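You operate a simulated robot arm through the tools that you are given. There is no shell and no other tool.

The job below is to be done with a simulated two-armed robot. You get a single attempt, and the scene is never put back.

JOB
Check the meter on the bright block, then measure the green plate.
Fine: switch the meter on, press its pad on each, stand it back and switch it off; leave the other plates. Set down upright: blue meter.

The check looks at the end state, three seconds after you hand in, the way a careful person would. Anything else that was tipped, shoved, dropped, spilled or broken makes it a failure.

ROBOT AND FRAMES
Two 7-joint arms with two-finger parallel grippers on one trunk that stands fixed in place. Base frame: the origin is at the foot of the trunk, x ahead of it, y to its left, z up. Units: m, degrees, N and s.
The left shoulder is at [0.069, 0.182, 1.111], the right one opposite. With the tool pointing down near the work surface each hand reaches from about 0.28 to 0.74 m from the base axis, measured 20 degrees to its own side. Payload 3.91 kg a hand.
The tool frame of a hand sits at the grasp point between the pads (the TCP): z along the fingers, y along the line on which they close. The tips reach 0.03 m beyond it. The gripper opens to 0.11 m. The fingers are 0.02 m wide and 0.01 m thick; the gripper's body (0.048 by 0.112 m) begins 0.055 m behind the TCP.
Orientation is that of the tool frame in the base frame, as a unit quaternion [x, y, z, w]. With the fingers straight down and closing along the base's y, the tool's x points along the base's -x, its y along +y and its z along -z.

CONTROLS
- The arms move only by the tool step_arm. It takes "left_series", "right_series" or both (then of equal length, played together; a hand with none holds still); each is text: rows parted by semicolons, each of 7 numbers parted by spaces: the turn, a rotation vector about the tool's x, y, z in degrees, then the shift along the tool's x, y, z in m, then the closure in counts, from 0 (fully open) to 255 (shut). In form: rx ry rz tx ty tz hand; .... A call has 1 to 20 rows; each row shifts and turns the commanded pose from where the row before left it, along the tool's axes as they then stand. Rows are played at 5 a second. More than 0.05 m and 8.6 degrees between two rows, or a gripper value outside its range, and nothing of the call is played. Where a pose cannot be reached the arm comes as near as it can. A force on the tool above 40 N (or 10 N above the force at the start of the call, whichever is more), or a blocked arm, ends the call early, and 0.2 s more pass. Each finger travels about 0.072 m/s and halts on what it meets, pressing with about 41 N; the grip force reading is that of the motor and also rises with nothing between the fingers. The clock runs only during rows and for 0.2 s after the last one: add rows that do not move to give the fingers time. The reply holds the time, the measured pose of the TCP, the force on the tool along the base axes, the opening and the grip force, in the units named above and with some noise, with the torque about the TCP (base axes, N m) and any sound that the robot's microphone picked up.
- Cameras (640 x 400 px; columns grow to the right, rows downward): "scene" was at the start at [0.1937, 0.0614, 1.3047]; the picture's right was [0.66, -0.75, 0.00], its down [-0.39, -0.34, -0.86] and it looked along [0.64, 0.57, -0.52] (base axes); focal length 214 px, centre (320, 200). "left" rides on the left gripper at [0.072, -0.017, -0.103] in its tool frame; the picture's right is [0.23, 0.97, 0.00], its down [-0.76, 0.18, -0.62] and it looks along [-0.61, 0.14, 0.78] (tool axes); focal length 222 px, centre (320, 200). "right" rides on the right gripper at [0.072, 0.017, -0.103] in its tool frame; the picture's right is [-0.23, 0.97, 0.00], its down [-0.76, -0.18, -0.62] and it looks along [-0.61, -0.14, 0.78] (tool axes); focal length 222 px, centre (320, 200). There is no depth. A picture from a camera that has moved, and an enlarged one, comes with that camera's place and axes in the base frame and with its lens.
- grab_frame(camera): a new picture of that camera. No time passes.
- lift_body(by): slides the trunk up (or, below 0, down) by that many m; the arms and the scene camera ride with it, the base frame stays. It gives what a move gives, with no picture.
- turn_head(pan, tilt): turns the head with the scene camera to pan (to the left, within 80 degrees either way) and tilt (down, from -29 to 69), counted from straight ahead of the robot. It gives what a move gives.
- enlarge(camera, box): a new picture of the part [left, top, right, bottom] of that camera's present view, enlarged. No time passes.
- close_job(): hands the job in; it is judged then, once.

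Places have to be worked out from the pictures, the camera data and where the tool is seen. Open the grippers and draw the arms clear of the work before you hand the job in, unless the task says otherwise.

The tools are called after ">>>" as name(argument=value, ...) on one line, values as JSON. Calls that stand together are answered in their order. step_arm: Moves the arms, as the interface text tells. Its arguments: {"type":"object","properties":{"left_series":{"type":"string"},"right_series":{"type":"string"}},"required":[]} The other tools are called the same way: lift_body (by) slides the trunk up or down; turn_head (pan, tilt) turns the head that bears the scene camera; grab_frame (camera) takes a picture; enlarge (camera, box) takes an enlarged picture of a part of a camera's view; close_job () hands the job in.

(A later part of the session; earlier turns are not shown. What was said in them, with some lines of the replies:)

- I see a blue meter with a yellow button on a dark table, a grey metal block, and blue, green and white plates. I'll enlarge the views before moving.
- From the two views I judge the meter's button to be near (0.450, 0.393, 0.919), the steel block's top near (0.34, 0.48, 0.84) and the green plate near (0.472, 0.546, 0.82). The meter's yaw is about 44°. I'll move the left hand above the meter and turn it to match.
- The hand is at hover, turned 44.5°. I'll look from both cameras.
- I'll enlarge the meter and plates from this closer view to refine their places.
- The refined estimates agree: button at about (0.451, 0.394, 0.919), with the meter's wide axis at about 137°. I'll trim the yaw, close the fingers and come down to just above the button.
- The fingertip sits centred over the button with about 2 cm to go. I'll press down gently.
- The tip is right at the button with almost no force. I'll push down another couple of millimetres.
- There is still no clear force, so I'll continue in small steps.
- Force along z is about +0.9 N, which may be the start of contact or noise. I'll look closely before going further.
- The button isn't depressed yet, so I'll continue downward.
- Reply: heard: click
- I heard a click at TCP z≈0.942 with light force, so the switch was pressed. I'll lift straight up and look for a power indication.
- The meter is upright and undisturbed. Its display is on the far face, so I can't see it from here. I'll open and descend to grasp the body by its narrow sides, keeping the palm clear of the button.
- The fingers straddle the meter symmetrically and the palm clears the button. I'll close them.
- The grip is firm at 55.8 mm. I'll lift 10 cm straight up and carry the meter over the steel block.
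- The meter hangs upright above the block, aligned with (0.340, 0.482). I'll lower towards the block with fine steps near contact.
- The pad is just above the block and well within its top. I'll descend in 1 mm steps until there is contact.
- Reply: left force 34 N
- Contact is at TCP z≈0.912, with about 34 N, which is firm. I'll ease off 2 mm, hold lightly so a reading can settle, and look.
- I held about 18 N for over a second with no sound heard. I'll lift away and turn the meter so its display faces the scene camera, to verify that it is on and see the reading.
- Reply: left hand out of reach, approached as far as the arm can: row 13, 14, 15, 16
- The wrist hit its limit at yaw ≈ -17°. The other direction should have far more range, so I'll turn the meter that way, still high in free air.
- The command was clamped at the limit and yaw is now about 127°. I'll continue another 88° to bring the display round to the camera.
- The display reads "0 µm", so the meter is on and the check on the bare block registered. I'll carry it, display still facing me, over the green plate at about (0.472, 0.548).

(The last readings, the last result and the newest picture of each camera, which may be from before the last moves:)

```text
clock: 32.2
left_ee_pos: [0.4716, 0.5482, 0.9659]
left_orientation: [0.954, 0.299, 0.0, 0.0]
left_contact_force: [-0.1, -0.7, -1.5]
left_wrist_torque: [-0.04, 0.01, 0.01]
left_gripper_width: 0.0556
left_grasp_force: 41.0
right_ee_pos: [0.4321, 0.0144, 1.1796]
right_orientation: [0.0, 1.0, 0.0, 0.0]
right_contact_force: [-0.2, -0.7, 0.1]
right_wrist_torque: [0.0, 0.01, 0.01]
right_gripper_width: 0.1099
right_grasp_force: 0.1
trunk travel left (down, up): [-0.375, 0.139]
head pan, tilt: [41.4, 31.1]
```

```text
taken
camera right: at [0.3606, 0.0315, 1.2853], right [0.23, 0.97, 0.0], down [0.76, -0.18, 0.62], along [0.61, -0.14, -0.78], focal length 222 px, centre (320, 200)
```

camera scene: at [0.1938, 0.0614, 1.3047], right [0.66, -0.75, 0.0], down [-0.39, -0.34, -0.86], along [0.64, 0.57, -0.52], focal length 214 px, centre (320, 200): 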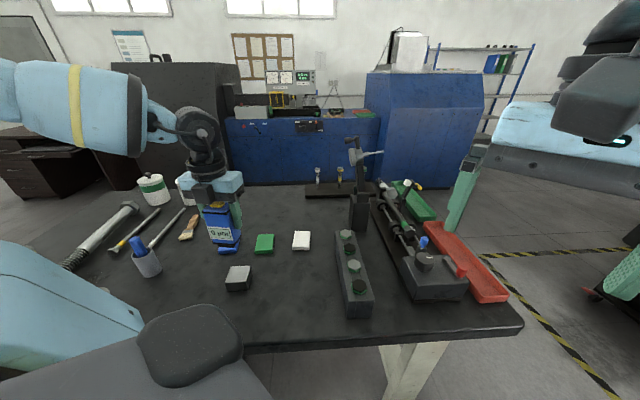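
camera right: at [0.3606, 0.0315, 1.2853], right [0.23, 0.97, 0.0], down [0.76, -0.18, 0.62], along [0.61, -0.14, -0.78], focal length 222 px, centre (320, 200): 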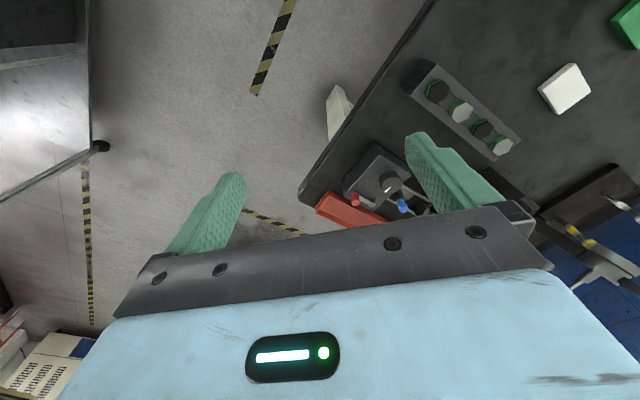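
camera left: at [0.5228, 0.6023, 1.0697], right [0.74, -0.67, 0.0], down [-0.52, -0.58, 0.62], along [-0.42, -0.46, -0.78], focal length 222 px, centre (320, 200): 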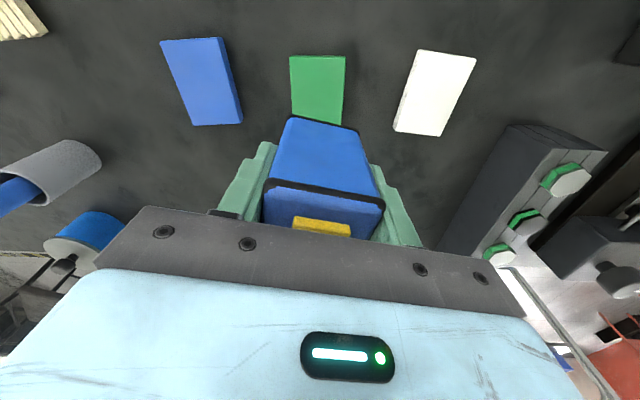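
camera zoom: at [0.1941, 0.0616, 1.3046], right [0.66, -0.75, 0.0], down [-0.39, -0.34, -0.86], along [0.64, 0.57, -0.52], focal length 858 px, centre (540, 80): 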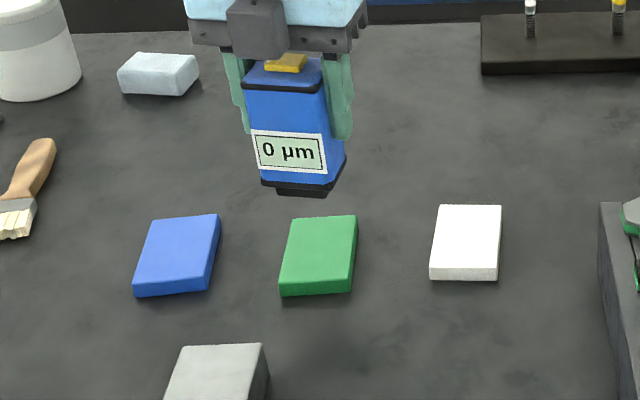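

The pad is centred over the green plate, whose centre I estimate at (0.470, 0.546). I'll lower to just above it.

>>> step_arm(left_series="0 0 0 0 0 0.025 255; 0 0 0 0 0 0.025 255; 0 0 0 0 0 0.01 255; 0 0 0 0 0 0 255; 0 0 0 0 0 0 255")

>>> enlarge(camera="scene", box=[205, 180, 325, 280])

>>> enlarge(camera="left", box=[250, 60, 400, 180])

```text
clock: 33.4
left_ee_pos: [0.4732, 0.548, 0.9057]
left_orientation: [0.955, 0.298, 0.001, -0.001]
left_contact_force: [1.1, -0.3, -0.8]
left_wrist_torque: [-0.01, 0.0, 0.01]
left_gripper_width: 0.0558
left_grasp_force: 41.3
right_ee_pos: [0.4316, 0.0143, 1.18]
right_orientation: [0.0, 1.0, 0.0, 0.0]
right_contact_force: [-0.1, 0.8, 0.4]
right_wrist_torque: [0.0, -0.03, 0.02]
right_gripper_width: 0.1102
right_grasp_force: 0.1
trunk travel left (down, up): [-0.375, 0.139]
head pan, tilt: [41.4, 31.1]
```

```text
4.00 times, centred on (265, 230) of scene
camera zoom: at [0.1938, 0.0615, 1.3047], right [0.66, -0.75, 0.0], down [-0.39, -0.34, -0.86], along [0.64, 0.57, -0.52], focal length 858 px, centre (540, 80)
```

zoom: 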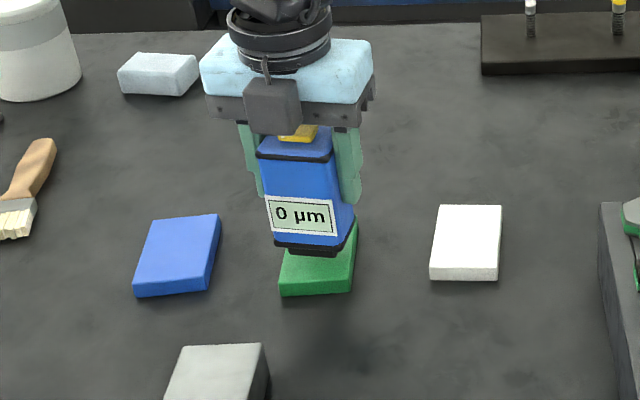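

```text
3.33 times, centred on (325, 120) of left
camera zoom: at [0.5224, 0.6019, 1.0097], right [0.74, -0.67, 0.0], down [-0.52, -0.58, 0.62], along [-0.42, -0.46, -0.78], focal length 740 px, centre (303, 467)
```

zoom: 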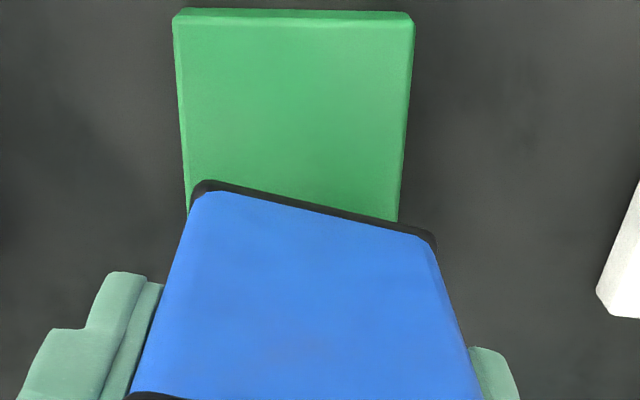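

It is still about a centimetre above the plate and well centred. I'll descend in small steps.

>>> step_arm(left_series="0 0 0 0 0 0.002 255; 0 0 0 0 0 0.002 255; 0 0 0 0 0 0.001 255; 0 0 0 0 0 0.001 255; 0 0 0 0 0 0 255")

```text
clock: 34.6
left_ee_pos: [0.4709, 0.5469, 0.9]
left_orientation: [0.954, 0.299, 0.0, 0.0]
left_contact_force: [0.2, -0.9, -1.8]
left_wrist_torque: [-0.04, 0.01, -0.02]
left_gripper_width: 0.0557
left_grasp_force: 41.5
right_ee_pos: [0.4327, 0.0134, 1.181]
right_orientation: [0.0, 1.0, 0.001, 0.0]
right_contact_force: [-0.3, 0.6, -0.7]
right_wrist_torque: [0.0, 0.03, 0.03]
right_gripper_width: 0.11
right_grasp_force: 0.1
trunk travel left (down, up): [-0.375, 0.139]
head pan, tilt: [41.4, 31.1]
```

There is no contact yet, so I'll continue in 1 mm steps.

>>> step_arm(left_series="0 0 0 0 0 0.001 255; 0 0 0 0 0 0.001 255; 0 0 0 0 0 0 255")

```text
clock: 35.4
left_ee_pos: [0.4722, 0.547, 0.8988]
left_orientation: [0.954, 0.299, -0.001, 0.0]
left_contact_force: [0.4, 0.0, -1.3]
left_wrist_torque: [0.01, 0.0, 0.0]
left_gripper_width: 0.0556
left_grasp_force: 41.0
right_ee_pos: [0.4314, 0.0139, 1.1806]
right_orientation: [0.0, 1.0, 0.001, 0.0]
right_contact_force: [0.4, 0.5, 0.1]
right_wrist_torque: [-0.01, -0.01, -0.01]
right_gripper_width: 0.11
right_grasp_force: 0.1
trunk travel left (down, up): [-0.375, 0.139]
head pan, tilt: [41.4, 31.1]
```

Still no contact. Two more small steps.

>>> step_arm(left_series="0 0 0 0 0 0.001 255; 0 0 0 0 0 0.001 255; 0 0 0 0 0 0 255")

>>> enlarge(camera="scene", box=[235, 200, 305, 265])

```text
clock: 36.2
left_ee_pos: [0.4718, 0.5473, 0.896]
left_orientation: [0.954, 0.299, 0.0, -0.001]
left_contact_force: [0.1, -0.3, -1.6]
left_wrist_torque: [0.0, -0.02, 0.02]
left_gripper_width: 0.0557
left_grasp_force: 41.1
right_ee_pos: [0.4324, 0.0154, 1.18]
right_orientation: [0.0, 1.0, 0.001, -0.001]
right_contact_force: [-0.4, -0.2, 0.3]
right_wrist_torque: [-0.02, 0.01, 0.02]
right_gripper_width: 0.1101
right_grasp_force: 0.2
trunk travel left (down, up): [-0.375, 0.139]
head pan, tilt: [41.4, 31.1]
```

```text
6.15 times, centred on (270, 232) of scene
camera zoom: at [0.1938, 0.0615, 1.3047], right [0.66, -0.75, 0.0], down [-0.39, -0.34, -0.86], along [0.64, 0.57, -0.52], focal length 1320 px, centre (628, 0)
```

zoom: 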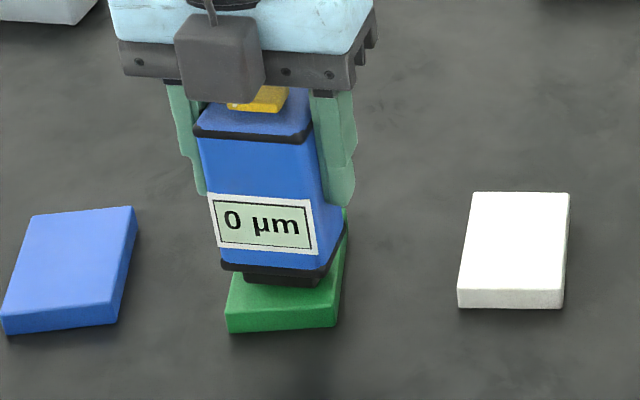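

The pad is very close to the plate now. I'll continue with 1 mm steps.

>>> step_arm(left_series="0 0 0 0 0 0.001 255; 0 0 0 0 0 0.001 255; 0 0 0 0 0 0 255")

```text
clock: 37.0
left_ee_pos: [0.4722, 0.5466, 0.8945]
left_orientation: [0.955, 0.298, 0.0, 0.0]
left_contact_force: [1.0, 0.0, -1.0]
left_wrist_torque: [-0.02, -0.01, 0.02]
left_gripper_width: 0.0556
left_grasp_force: 40.9
right_ee_pos: [0.4319, 0.0147, 1.1799]
right_orientation: [0.0, 1.0, 0.0, 0.0]
right_contact_force: [0.4, 0.9, -0.7]
right_wrist_torque: [-0.01, 0.02, -0.01]
right_gripper_width: 0.1099
right_grasp_force: 0.1
trunk travel left (down, up): [-0.375, 0.139]
head pan, tilt: [41.4, 31.1]
```

Still free. Two more millimetres.

>>> step_arm(left_series="0 0 0 0 0 0.001 255; 0 0 0 0 0 0.001 255; 0 0 0 0 0 0 255")

```text
clock: 37.8
left_ee_pos: [0.4727, 0.5468, 0.8944]
left_orientation: [0.954, 0.299, 0.001, 0.0]
left_contact_force: [-1.4, 2.0, 9.6]
left_wrist_torque: [0.02, 0.25, -0.04]
left_gripper_width: 0.0558
left_grasp_force: 41.2
right_ee_pos: [0.4315, 0.0139, 1.181]
right_orientation: [0.001, 1.0, -0.001, 0.001]
right_contact_force: [0.3, 0.5, -0.6]
right_wrist_torque: [-0.01, 0.0, 0.01]
right_gripper_width: 0.1097
right_grasp_force: 0.1
trunk travel left (down, up): [-0.375, 0.139]
head pan, tilt: [41.4, 31.1]
```

Contact at about 10 N. I'll press half a millimetre more, hold, and read the display.

>>> step_arm(left_series="0 0 0 0 0 0.0005 255; 0 0 0 0 0 0 255; 0 0 0 0 0 0 255; 0 0 0 0 0 0 255; 0 0 0 0 0 0 255; 0 0 0 0 0 0 255")

>>> enlarge(camera="scene", box=[235, 200, 305, 265])

```text
clock: 39.2
left_ee_pos: [0.4704, 0.5475, 0.8953]
left_orientation: [0.954, 0.299, 0.001, -0.001]
left_contact_force: [1.7, 2.4, 19.0]
left_wrist_torque: [0.06, 0.08, -0.03]
left_gripper_width: 0.0554
left_grasp_force: 40.9
right_ee_pos: [0.4312, 0.0141, 1.1814]
right_orientation: [0.0, 1.0, 0.001, 0.001]
right_contact_force: [-0.1, 0.6, 0.2]
right_wrist_torque: [0.01, 0.0, -0.02]
right_gripper_width: 0.11
right_grasp_force: 0.1
trunk travel left (down, up): [-0.375, 0.139]
head pan, tilt: [41.4, 31.1]
```

```text
6.15 times, centred on (270, 232) of scene
camera zoom: at [0.1928, 0.0603, 1.3049], right [0.66, -0.75, 0.0], down [-0.39, -0.34, -0.86], along [0.64, 0.57, -0.52], focal length 1320 px, centre (628, 0)
```

zoom: 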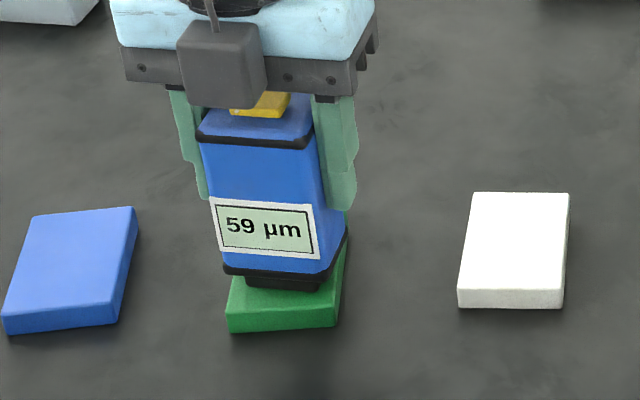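

The display reads 59 µm, so the green plate is measured. I'll lift straight off and begin turning back towards the original yaw.

>>> step_arm(left_series="0 0 0 0 0 -0.003 255; 0 0 0 0 0 -0.017 255; 0 0 0 0 0 -0.04 255; 0 0 0 0 0 -0.04 255; 0 0 8 0 0 0 255; 0 0 8 0 0 0 255; 0 0 8 0 0 0 255; 0 0 8 0 0 0 255; 0 0 8 0 0 0 255; 0 0 8 0 0 0 255; 0 0 8 0 0 0 255; 0 0 8 0 0 0 255; 0 0 8 0 0 0 255; 0 0 8 0 0 0 255; 0 0 8 0 0 0 255; 0 0 8 0 0 0 255; 0 0 8 0 0 0 255; 0 0 8 0 0 0 255; 0 0 8 0 0 0 255; 0 0 8 0 0 0 255")

>>> grab_frame(camera="scene")

```text
clock: 43.4
left_ee_pos: [0.4721, 0.548, 0.9915]
left_orientation: [-0.686, 0.728, 0.0, 0.0]
left_contact_force: [0.2, 0.3, -2.0]
left_wrist_torque: [-0.01, -0.01, 0.03]
left_gripper_width: 0.0558
left_grasp_force: 40.9
right_ee_pos: [0.4312, 0.0151, 1.1808]
right_orientation: [0.0, 1.0, 0.0, -0.001]
right_contact_force: [0.0, -0.6, 0.0]
right_wrist_torque: [-0.03, 0.07, 0.02]
right_gripper_width: 0.11
right_grasp_force: 0.1
trunk travel left (down, up): [-0.375, 0.139]
head pan, tilt: [41.4, 31.1]
```

```text
taken
camera scene: at [0.1938, 0.0615, 1.3047], right [0.66, -0.75, 0.0], down [-0.39, -0.34, -0.86], along [0.64, 0.57, -0.52], focal length 214 px, centre (320, 200)
```

scene: 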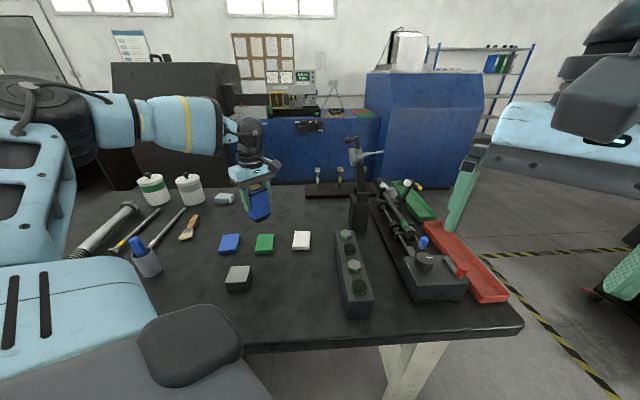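

Yaw is now about 87°. I'll turn the last 40° back to 46.7° and carry the meter over its original spot at (0.451, 0.393).

>>> step_arm(left_series="0 0 8 0 0 0 255; 0 0 8 0 0 0 255; 0 0 8 0 0 0 255; 0 0 8 0 0 0 255; 0 0 8 0 0 0 255; 0 0 0 0 0 0 255; 0 0 0 0.0318 -0.0228 0 255; 0 0 0 0.0318 -0.0228 0 255; 0 0 0 0.0318 -0.0228 0 255; 0 0 0 0.0318 -0.0228 0 255; 0 0 0 0 0 0 255; 0 0 0 0 0 0 255")

>>> enlarge(camera="scene", box=[230, 190, 350, 290])

>>> grab_frame(camera="left")

```text
clock: 46.0
left_ee_pos: [0.4524, 0.3915, 0.9905]
left_orientation: [-0.397, 0.918, 0.0, 0.0]
left_contact_force: [0.2, 0.0, -1.9]
left_wrist_torque: [0.0, 0.03, 0.02]
left_gripper_width: 0.0557
left_grasp_force: 40.5
right_ee_pos: [0.4312, 0.0146, 1.1818]
right_orientation: [-0.001, 1.0, 0.0, 0.0]
right_contact_force: [0.5, -1.0, 0.1]
right_wrist_torque: [0.0, -0.01, 0.03]
right_gripper_width: 0.11
right_grasp_force: 0.1
trunk travel left (down, up): [-0.375, 0.139]
head pan, tilt: [41.4, 31.1]
```

```text
4.00 times, centred on (290, 240) of scene
camera zoom: at [0.1938, 0.0611, 1.3047], right [0.66, -0.75, 0.0], down [-0.39, -0.34, -0.86], along [0.64, 0.57, -0.52], focal length 858 px, centre (440, 40)
```

zoom: 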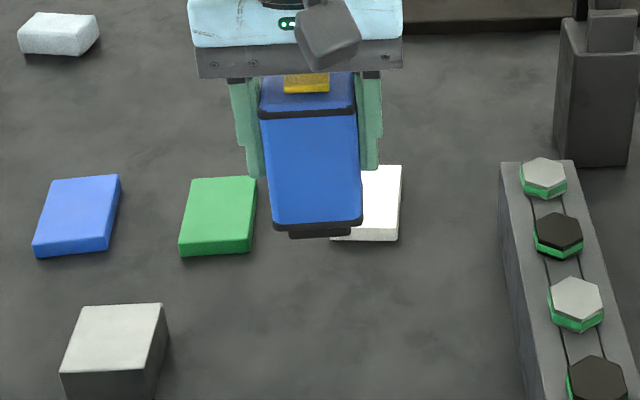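

```text
taken
camera left: at [0.4146, 0.3267, 1.0953], right [-0.86, 0.5, 0.0], down [0.39, 0.68, 0.62], along [0.31, 0.54, -0.78], focal length 222 px, centre (320, 200)
```

left: 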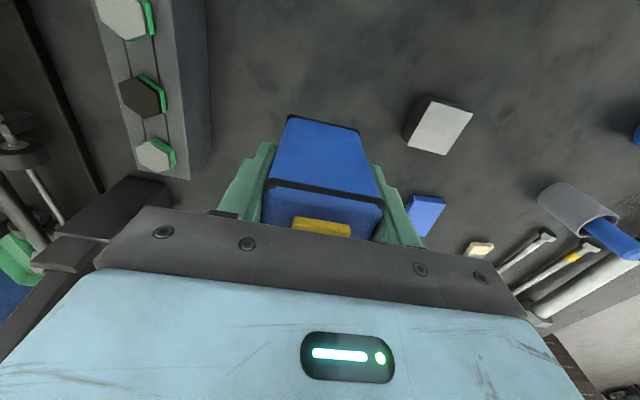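

The pose matches the grasp pose within about 2 mm. I'll correct that and lower to just above the table.

>>> step_arm(left_series="0 0 0 -0.0012 0.0015 0.03 255; 0 0 0 0 0 0.03 255; 0 0 0 0 0 0.03 255; 0 0 0 0 0 0.013 255; 0 0 0 0 0 0.002 255; 0 0 0 0 0 0 255; 0 0 0 0 0 0 255")

>>> enlarge(camera="scene", box=[230, 190, 350, 290])

```text
clock: 47.6
left_ee_pos: [0.4517, 0.3933, 0.8866]
left_orientation: [-0.396, 0.918, 0.0, 0.0]
left_contact_force: [0.4, 0.4, -1.3]
left_wrist_torque: [-0.01, -0.02, -0.03]
left_gripper_width: 0.0558
left_grasp_force: 41.3
right_ee_pos: [0.4326, 0.0136, 1.1807]
right_orientation: [0.0, 1.0, -0.001, 0.0]
right_contact_force: [0.1, 0.1, 0.1]
right_wrist_torque: [0.01, -0.04, 0.02]
right_gripper_width: 0.1101
right_grasp_force: 0.0
trunk travel left (down, up): [-0.375, 0.139]
head pan, tilt: [41.4, 31.1]
```

```text
4.00 times, centred on (290, 240) of scene
camera zoom: at [0.1938, 0.0614, 1.3047], right [0.66, -0.75, 0.0], down [-0.39, -0.34, -0.86], along [0.64, 0.57, -0.52], focal length 858 px, centre (440, 40)
```

zoom: 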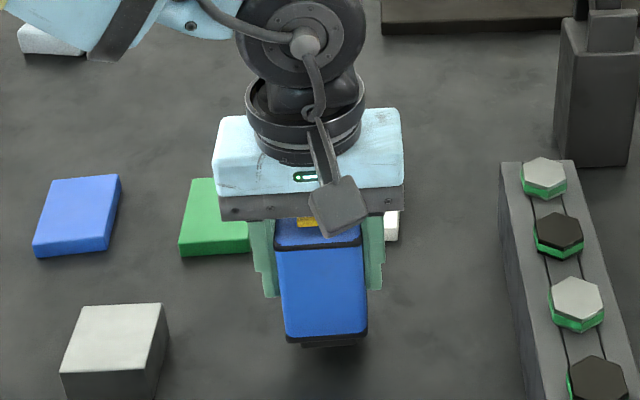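

It is about 7–8 mm above the table, directly over the original spot. I'll lower gently towards contact.

>>> step_arm(left_series="0 0 0 0 0 0.002 255; 0 0 0 0 0 0.002 255; 0 0 0 0 0 0.001 255; 0 0 0 0 0 0.001 255; 0 0 0 0 0 0 255")

```text
clock: 48.8
left_ee_pos: [0.4508, 0.3939, 0.881]
left_orientation: [-0.397, 0.918, 0.001, -0.001]
left_contact_force: [-0.1, 1.2, -1.7]
left_wrist_torque: [0.0, -0.04, -0.04]
left_gripper_width: 0.0558
left_grasp_force: 41.1
right_ee_pos: [0.4329, 0.0139, 1.1806]
right_orientation: [0.0, 1.0, 0.0, 0.0]
right_contact_force: [-0.3, 0.2, 0.0]
right_wrist_torque: [-0.01, -0.01, 0.0]
right_gripper_width: 0.1099
right_grasp_force: 0.1
trunk travel left (down, up): [-0.375, 0.139]
head pan, tilt: [41.4, 31.1]
```

No contact yet, so I'll continue in single millimetres.

>>> step_arm(left_series="0 0 0 0 0 0.001 255; 0 0 0 0 0 0.001 255; 0 0 0 0 0 0 255")

```text
clock: 49.6
left_ee_pos: [0.4504, 0.395, 0.8788]
left_orientation: [-0.397, 0.918, 0.0, 0.0]
left_contact_force: [0.5, 0.6, -1.3]
left_wrist_torque: [0.02, -0.02, 0.0]
left_gripper_width: 0.0557
left_grasp_force: 40.5
right_ee_pos: [0.4322, 0.015, 1.1804]
right_orientation: [-0.001, 1.0, 0.0, 0.001]
right_contact_force: [-0.2, -0.1, 0.3]
right_wrist_torque: [0.0, 0.0, 0.0]
right_gripper_width: 0.1102
right_grasp_force: 0.1
trunk travel left (down, up): [-0.375, 0.139]
head pan, tilt: [41.4, 31.1]
```

Force still shows only the meter's weight. One more millimetre at a time.

>>> step_arm(left_series="0 0 0 0 0 0.001 255; 0 0 0 0 0 0 255; 0 0 0 0 0 0 255")

```text
clock: 50.4
left_ee_pos: [0.4511, 0.3943, 0.8772]
left_orientation: [-0.397, 0.918, 0.0, 0.0]
left_contact_force: [-0.1, -0.7, -1.5]
left_wrist_torque: [-0.01, 0.01, 0.02]
left_gripper_width: 0.0557
left_grasp_force: 41.1
right_ee_pos: [0.4329, 0.0154, 1.1818]
right_orientation: [0.0, 1.0, 0.0, 0.0]
right_contact_force: [0.3, 0.1, -1.1]
right_wrist_torque: [0.02, -0.04, -0.01]
right_gripper_width: 0.1099
right_grasp_force: 0.0
trunk travel left (down, up): [-0.375, 0.139]
head pan, tilt: [41.4, 31.1]
```

Still free; another millimetre.

>>> step_arm(left_series="0 0 0 0 0 0.001 255; 0 0 0 0 0 0 255; 0 0 0 0 0 0 255")

>>> enlarge(camera="scene", box=[265, 225, 315, 285])

```text
clock: 51.2
left_ee_pos: [0.4521, 0.3938, 0.8789]
left_orientation: [-0.396, 0.918, 0.001, 0.0]
left_contact_force: [-2.1, 1.7, 8.9]
left_wrist_torque: [0.16, 0.23, -0.03]
left_gripper_width: 0.0557
left_grasp_force: 41.0
right_ee_pos: [0.4306, 0.0143, 1.1803]
right_orientation: [0.0, 1.0, -0.001, 0.0]
right_contact_force: [-0.3, -0.5, 0.3]
right_wrist_torque: [0.0, 0.03, 0.0]
right_gripper_width: 0.1101
right_grasp_force: 0.1
trunk travel left (down, up): [-0.375, 0.139]
head pan, tilt: [41.4, 31.1]
```

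```text
6.67 times, centred on (290, 255) of scene
camera zoom: at [0.193, 0.0611, 1.3049], right [0.66, -0.75, 0.0], down [-0.39, -0.34, -0.86], along [0.64, 0.57, -0.52], focal length 1430 px, centre (520, -167)
```

zoom: 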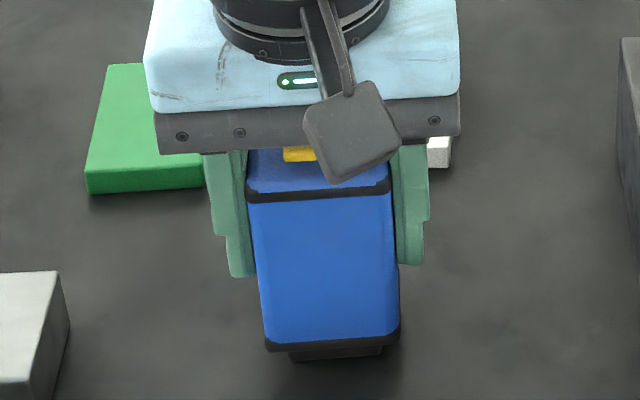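

It touches the table at about 9 N, on the original footprint. I'll open the fingers gradually and then lift clear.

>>> step_arm(left_series="0 0 0 0 0 -0.0005 255; 0 0 0 0 0 0 120; 0 0 0 0 0 0 100; 0 0 0 0 0 0 60; 0 0 0 0 0 0 0; 0 0 0 0 0 0 0; 0 0 0 0 0 0 0")

>>> enlarge(camera="scene", box=[230, 190, 350, 290])

>>> grab_frame(camera="left")

```text
clock: 52.8
left_ee_pos: [0.451, 0.3941, 0.8771]
left_orientation: [-0.397, 0.918, 0.0, 0.0]
left_contact_force: [-0.2, -0.3, 0.8]
left_wrist_torque: [0.01, -0.02, 0.0]
left_gripper_width: 0.1102
left_grasp_force: 0.1
right_ee_pos: [0.4318, 0.0157, 1.1805]
right_orientation: [0.0, 1.0, 0.0, 0.0]
right_contact_force: [0.6, 0.3, -0.3]
right_wrist_torque: [-0.01, 0.0, -0.02]
right_gripper_width: 0.11
right_grasp_force: 0.1
trunk travel left (down, up): [-0.375, 0.139]
head pan, tilt: [41.4, 31.1]
```

```text
4.00 times, centred on (290, 240) of scene
camera zoom: at [0.1937, 0.0613, 1.3047], right [0.66, -0.75, 0.0], down [-0.39, -0.34, -0.86], along [0.64, 0.57, -0.52], focal length 858 px, centre (440, 40)
```

zoom: 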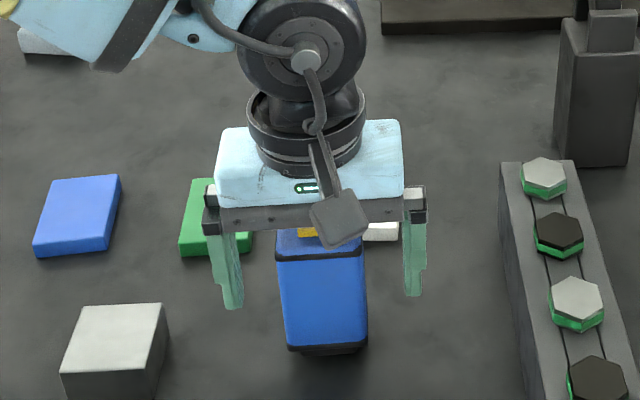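

```text
taken
camera left: at [0.4143, 0.3292, 0.9815], right [-0.86, 0.5, 0.0], down [0.39, 0.68, 0.62], along [0.31, 0.54, -0.78], focal length 222 px, centre (320, 200)
```

left: 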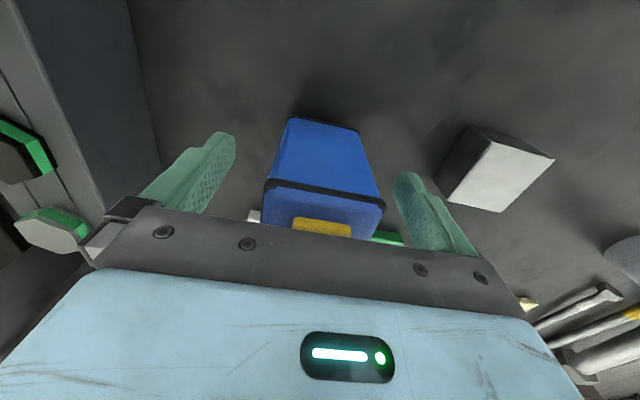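

The meter stands upright and free. I'll lift straight up to well above it, then close the fingers for the off press.

>>> step_arm(left_series="0 0 0 0 0 -0.02 0; 0 0 0 0 0 -0.03 0; 0 0 0 0 0 -0.03 0; 0 0 0 0 0 -0.04 0; 0 0 0 0 0 0 255; 0 0 0 0 0 0 255; 0 0 0 0 0 0 255; 0 0 0 0 0 0 255; 0 0 0 0 0 0 255")

>>> enlarge(camera="left", box=[270, 50, 390, 170])

>>> enlarge(camera="scene", box=[265, 225, 315, 285])

```text
clock: 54.8
left_ee_pos: [0.4522, 0.3937, 0.9969]
left_orientation: [-0.396, 0.918, 0.0, 0.0]
left_contact_force: [-0.9, -0.1, -0.6]
left_wrist_torque: [-0.01, -0.02, 0.02]
left_gripper_width: 0.0
left_grasp_force: 38.0
right_ee_pos: [0.4319, 0.0143, 1.1814]
right_orientation: [0.0, 1.0, 0.0, 0.0]
right_contact_force: [0.8, -0.4, -0.3]
right_wrist_torque: [-0.03, -0.01, -0.02]
right_gripper_width: 0.1099
right_grasp_force: 0.1
trunk travel left (down, up): [-0.375, 0.139]
head pan, tilt: [41.4, 31.1]
```

```text
3.33 times, centred on (330, 110) of left
camera zoom: at [0.4145, 0.329, 1.101], right [-0.86, 0.5, 0.0], down [0.39, 0.68, 0.62], along [0.31, 0.54, -0.78], focal length 740 px, centre (287, 500)
```

zoom: 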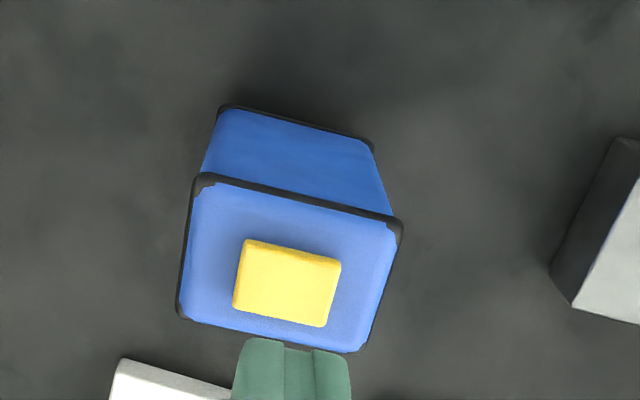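

```text
6.67 times, centred on (290, 255) of scene
camera zoom: at [0.1937, 0.0614, 1.3047], right [0.66, -0.75, 0.0], down [-0.39, -0.34, -0.86], along [0.64, 0.57, -0.52], focal length 1430 px, centre (520, -167)
```

zoom: 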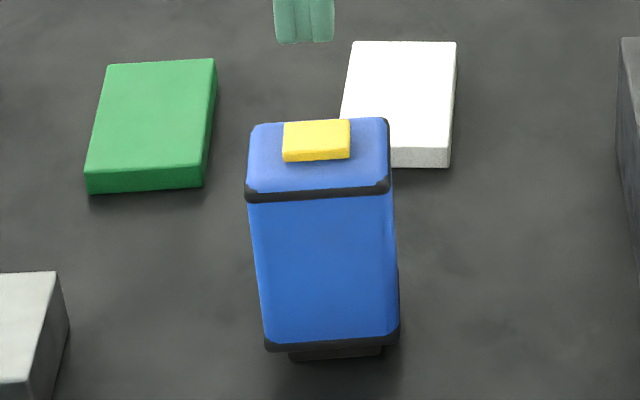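

The meter is back on its spot, upright, with the button centred under the closed fingertips. I'll descend to just above the button, then press in 1 mm steps until it clicks.

>>> step_arm(left_series="0 0 0 0 0 0.025 255; 0 0 0 0 0 0.018 255; 0 0 0 0 0 0.006 255; 0 0 0 0 0 0.002 255; 0 0 0 0 0 0 255; 0 0 0 0 0 0 255")

```text
clock: 56.2
left_ee_pos: [0.4522, 0.3953, 0.9476]
left_orientation: [-0.396, 0.918, 0.0, 0.0]
left_contact_force: [-0.2, 0.2, 0.9]
left_wrist_torque: [0.03, 0.0, 0.01]
left_gripper_width: 0.0
left_grasp_force: 37.4
right_ee_pos: [0.4328, 0.0141, 1.1807]
right_orientation: [0.0, 1.0, 0.001, 0.001]
right_contact_force: [-0.5, -0.4, -0.1]
right_wrist_torque: [0.0, 0.05, 0.0]
right_gripper_width: 0.1098
right_grasp_force: 0.1
trunk travel left (down, up): [-0.375, 0.139]
head pan, tilt: [41.4, 31.1]
```

No contact yet. I'll press on in 1 mm steps.

>>> step_arm(left_series="0 0 0 0 0 0.001 255; 0 0 0 0 0 0.001 255; 0 0 0 0 0 0.001 255; 0 0 0 0 0 0 255")

```text
clock: 57.2
left_ee_pos: [0.4501, 0.3954, 0.9437]
left_orientation: [-0.396, 0.918, 0.0, 0.001]
left_contact_force: [0.3, -0.2, 1.4]
left_wrist_torque: [0.02, -0.02, 0.01]
left_gripper_width: 0.0002
left_grasp_force: 37.4
right_ee_pos: [0.4319, 0.0149, 1.1799]
right_orientation: [0.0, 1.0, 0.0, 0.0]
right_contact_force: [0.0, 0.1, -1.0]
right_wrist_torque: [0.0, -0.04, -0.03]
right_gripper_width: 0.1103
right_grasp_force: 0.1
trunk travel left (down, up): [-0.375, 0.139]
head pan, tilt: [41.4, 31.1]
```

There's slight contact at 1.4 N but no click yet. One more millimetre.

>>> step_arm(left_series="0 0 0 0 0 0.001 255; 0 0 0 0 0 0 255")

```text
clock: 57.8
left_ee_pos: [0.451, 0.3951, 0.9424]
left_orientation: [-0.397, 0.918, 0.0, 0.0]
left_contact_force: [-1.4, 0.3, 0.5]
left_wrist_torque: [0.04, 0.05, -0.02]
left_gripper_width: 0.0
left_grasp_force: 37.5
right_ee_pos: [0.4322, 0.015, 1.1803]
right_orientation: [-0.001, 1.0, 0.0, 0.001]
right_contact_force: [0.3, 0.3, 0.2]
right_wrist_torque: [0.0, -0.02, -0.03]
right_gripper_width: 0.1103
right_grasp_force: 0.2
trunk travel left (down, up): [-0.375, 0.139]
head pan, tilt: [41.4, 31.1]
```

No click yet; another millimetre.

>>> step_arm(left_series="0 0 0 0 0 0.001 255; 0 0 0 0 0 0 255")

```text
clock: 58.4
left_ee_pos: [0.4515, 0.3931, 0.9413]
left_orientation: [-0.396, 0.918, 0.0, 0.0]
left_contact_force: [0.8, 0.3, 1.6]
left_wrist_torque: [0.01, 0.04, 0.02]
left_gripper_width: 0.0002
left_grasp_force: 37.7
right_ee_pos: [0.4326, 0.0143, 1.1804]
right_orientation: [0.0, 1.0, 0.0, 0.0]
right_contact_force: [-0.3, 0.0, 0.7]
right_wrist_torque: [-0.02, 0.03, 0.0]
right_gripper_width: 0.1101
right_grasp_force: 0.1
trunk travel left (down, up): [-0.375, 0.139]
head pan, tilt: [41.4, 31.1]
heard: click
```

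It clicked. I'll lift straight away, then swing the empty hand round to the far side, high above the table, to look at the display.

>>> step_arm(left_series="0 0 0 0 0 -0.004 255; 0 0 0 0 0 -0.016 255; 0 0 0 0 0 -0.03 255; 0 0 0 0 0 -0.03 255; 0 0 -8 0 0 0 0; 0 0 -8 0 0 0 0; 0 0 -8 0 0 0 0; 0 0 -8 0 0 0 0; 0 0 -8 0 0 0 0; 0 0 -8 0 0 0 0; 0 0 -8 0 0 0 0; 0 0 -8 0 0 0 0; 0 0 -8 0 0 0 0; 0 0 -8 0 0 0 0; 0 0 -8 0 0 0 0; 0 0 -8 0 0 0 0; 0 0 -8 0 0 0 0; 0 0 -8 0 0 0 0; 0 0 -8 0 0 0 0; 0 0 -8 0 0 0 0")

>>> grab_frame(camera="left")

```text
clock: 62.6
left_ee_pos: [0.4513, 0.3944, 1.022]
left_orientation: [0.999, -0.045, 0.0, 0.0]
left_contact_force: [-0.3, -0.2, 0.1]
left_wrist_torque: [0.0, -0.02, -0.02]
left_gripper_width: 0.1098
left_grasp_force: 0.1
right_ee_pos: [0.4326, 0.0139, 1.1814]
right_orientation: [-0.001, 1.0, 0.001, 0.0]
right_contact_force: [-0.5, 0.5, 0.1]
right_wrist_torque: [0.0, -0.03, -0.05]
right_gripper_width: 0.1098
right_grasp_force: 0.1
trunk travel left (down, up): [-0.375, 0.139]
head pan, tilt: [41.4, 31.1]
```

```text
taken
camera left: at [0.5252, 0.4037, 1.1253], right [0.14, -0.99, 0.0], down [-0.77, -0.11, 0.62], along [-0.62, -0.09, -0.78], focal length 222 px, centre (320, 200)
```

left: 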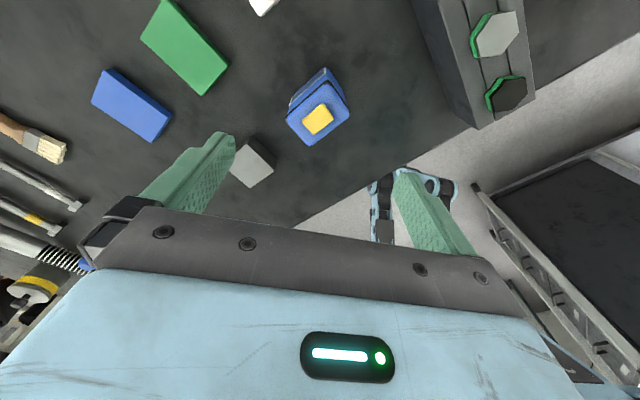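

I'll finish the turn and shift back away from the meter so that its far face comes into view.

>>> step_arm(left_series="0 0 -8 0 0 0 0; 0 0 -8 0 0 0 0; 0 0 -8 0 0 0 0; 0 0 -8 0 0 0 0; 0 0 -8 0 0 0 0; 0 0 0 0.0315 -0.0045 0 0; 0 0 0 0.0315 -0.0045 0 0; 0 0 0 0.0315 -0.0045 0 0; 0 0 0 0 0 0 0; 0 0 0 0 0 0 0")

>>> enlarge(camera="left", box=[240, 80, 400, 200])

>>> grab_frame(camera="left")

```text
clock: 64.8
left_ee_pos: [0.522, 0.4593, 1.0213]
left_orientation: [0.955, 0.298, 0.0, 0.0]
left_contact_force: [0.2, 0.0, -1.1]
left_wrist_torque: [0.0, -0.02, 0.02]
left_gripper_width: 0.1099
left_grasp_force: 0.0
right_ee_pos: [0.4325, 0.014, 1.1806]
right_orientation: [0.0, 1.0, -0.001, 0.0]
right_contact_force: [-0.2, -0.1, 0.3]
right_wrist_torque: [0.0, 0.02, 0.02]
right_gripper_width: 0.11
right_grasp_force: 0.1
trunk travel left (down, up): [-0.375, 0.139]
head pan, tilt: [41.4, 31.1]
```

```text
3.33 times, centred on (320, 140) of left
camera zoom: at [0.572, 0.5133, 1.1249], right [0.74, -0.67, 0.0], down [-0.52, -0.58, 0.62], along [-0.42, -0.46, -0.78], focal length 740 px, centre (320, 400)
```

zoom: 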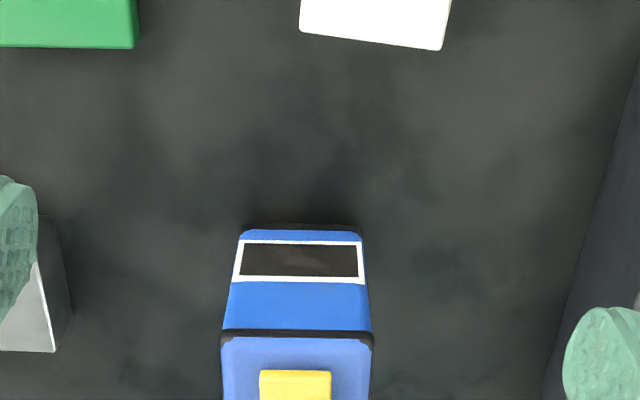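

```text
taken
camera left: at [0.572, 0.5133, 1.1249], right [0.74, -0.67, 0.0], down [-0.52, -0.58, 0.62], along [-0.42, -0.46, -0.78], focal length 222 px, centre (320, 200)
```

left: 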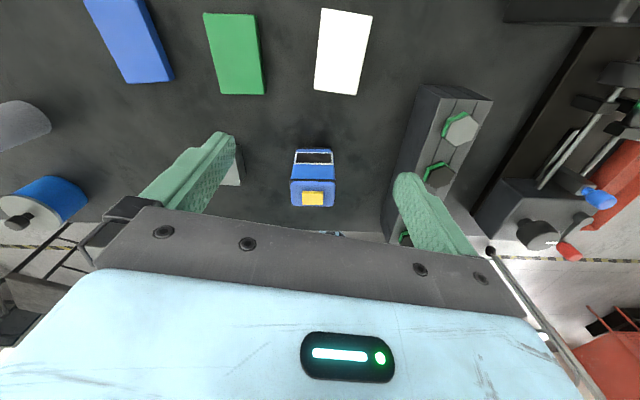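

The display is dark, so the meter is off and standing upright. I'll raise the left hand and draw it back clear of the bench.

>>> step_arm(left_series="0 0 0 0 0 -0.04 0; 0 0 0 0 0 -0.04 0; 0 0 0 0 0 -0.04 0; 0 0 0 0 0 -0.04 0; 0 0 8 0 0 0 0; 0 0 8 0 0 0 0; 0 0 8 0 0 0 0; 0 0 8 0 0 0 0; 0 0 8 0 0 0 0; 0 0 8 0 0 0 0; 0 0 8 0 0 0 0; 0 0 8 0 0 0 0; 0 0 8 0 0 0 0; 0 0 8 0 0 0 0; 0 0 8 0 0 0 0; 0 0 8 0 0 0 0; 0 0 8 0 0 0 0; 0 0 8 0 0 0 0; 0 0 0 0 0 0 0")

```text
clock: 68.8
left_ee_pos: [0.5209, 0.4572, 1.1819]
left_orientation: [0.78, -0.625, 0.0, 0.0]
left_contact_force: [-1.2, 0.5, -0.1]
left_wrist_torque: [0.0, -0.05, -0.02]
left_gripper_width: 0.1102
left_grasp_force: 0.0
right_ee_pos: [0.4319, 0.0151, 1.182]
right_orientation: [0.0, 1.0, 0.0, 0.0]
right_contact_force: [0.7, 0.9, 0.7]
right_wrist_torque: [0.01, 0.02, 0.0]
right_gripper_width: 0.1098
right_grasp_force: 0.0
trunk travel left (down, up): [-0.375, 0.139]
head pan, tilt: [41.4, 31.1]
```

The hand is high and clear. I'll finish unwinding the wrist and retract towards the start position.

>>> step_arm(left_series="0 0 8 0 0 0 0; 0 0 8 0 0 0 0; 0 0 8 0 0 0 0; 0 0 8 0 0 0 0; 0 0 8 0 0 0 0; 0 0 8 0 0 0 0; 0 0 8 0 0 0 0; 0 0 0 0.0337 0.0187 0 0; 0 0 0 0.0337 0.0187 0 0; 0 0 0 0.0337 0.0187 0 0; 0 0 0 0.0337 0.0187 0 0; 0 0 0 0.0337 0.0187 0 0; 0 0 0 0.0337 0.0187 0 0; 0 0 0 0 0 0 0; 0 0 0 0 0 0 0")

>>> grab_frame(camera="scene")

>>> enlarge(camera="scene", box=[200, 210, 340, 300])

```text
clock: 72.0
left_ee_pos: [0.3014, 0.3878, 1.1824]
left_orientation: [-0.396, 0.918, 0.0, 0.001]
left_contact_force: [-0.4, 0.0, -0.2]
left_wrist_torque: [-0.02, -0.01, -0.01]
left_gripper_width: 0.1098
left_grasp_force: 0.0
right_ee_pos: [0.4318, 0.0142, 1.1809]
right_orientation: [0.0, 1.0, 0.0, 0.0]
right_contact_force: [0.8, -0.8, -0.2]
right_wrist_torque: [-0.01, -0.04, -0.03]
right_gripper_width: 0.11
right_grasp_force: 0.1
trunk travel left (down, up): [-0.375, 0.139]
head pan, tilt: [41.4, 31.1]
```

```text
taken
camera scene: at [0.1933, 0.0614, 1.3047], right [0.66, -0.75, 0.0], down [-0.39, -0.34, -0.86], along [0.64, 0.57, -0.52], focal length 214 px, centre (320, 200)
```

scene: 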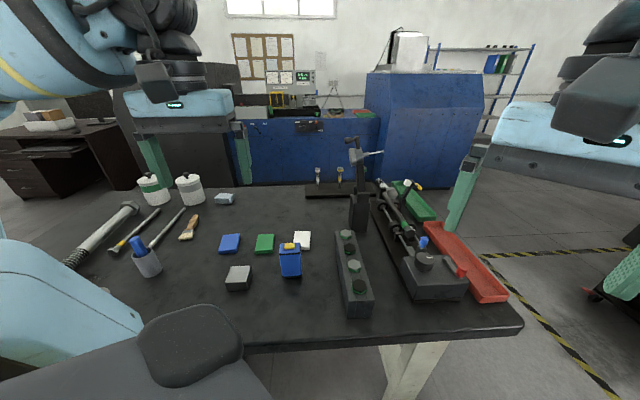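

```text
4.44 times, centred on (270, 255) of scene
camera zoom: at [0.1933, 0.0614, 1.3047], right [0.66, -0.75, 0.0], down [-0.39, -0.34, -0.86], along [0.64, 0.57, -0.52], focal length 953 px, centre (542, -44)
```

zoom: 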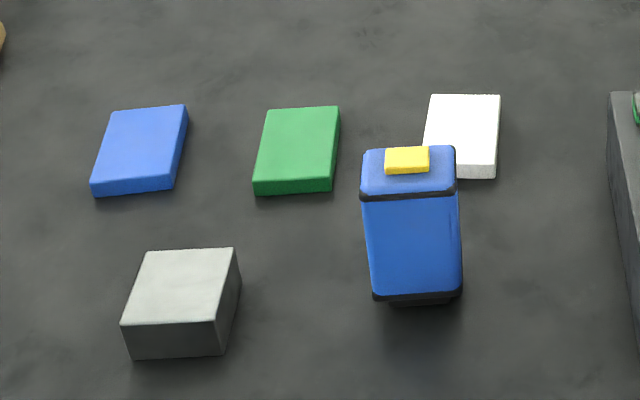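

Everything is in place: the meter is upright on its spot and off, the block and plates haven't moved, and both hands are open and clear. I'm handing in the job.

>>> close_job()

```text
The job is handed in.
```

The job is done and handed in. The meter read 0 µm on the bright block and **59 µm on the green plate**.

- **Switching on:** I pressed the yellow button once and it clicked. The lit display I saw after the block press confirmed the meter was on.
- **Measuring:** I pressed the pad on the block (up to about 34 N), then on the green plate (about 19 N). I didn't touch the blue and white plates.
- **Standing back and switching off:** the meter is upright on its original spot. After a second click, the display was dark.

In the last picture the block and plates were where they started. Both grippers are open and the arms are clear of the work.
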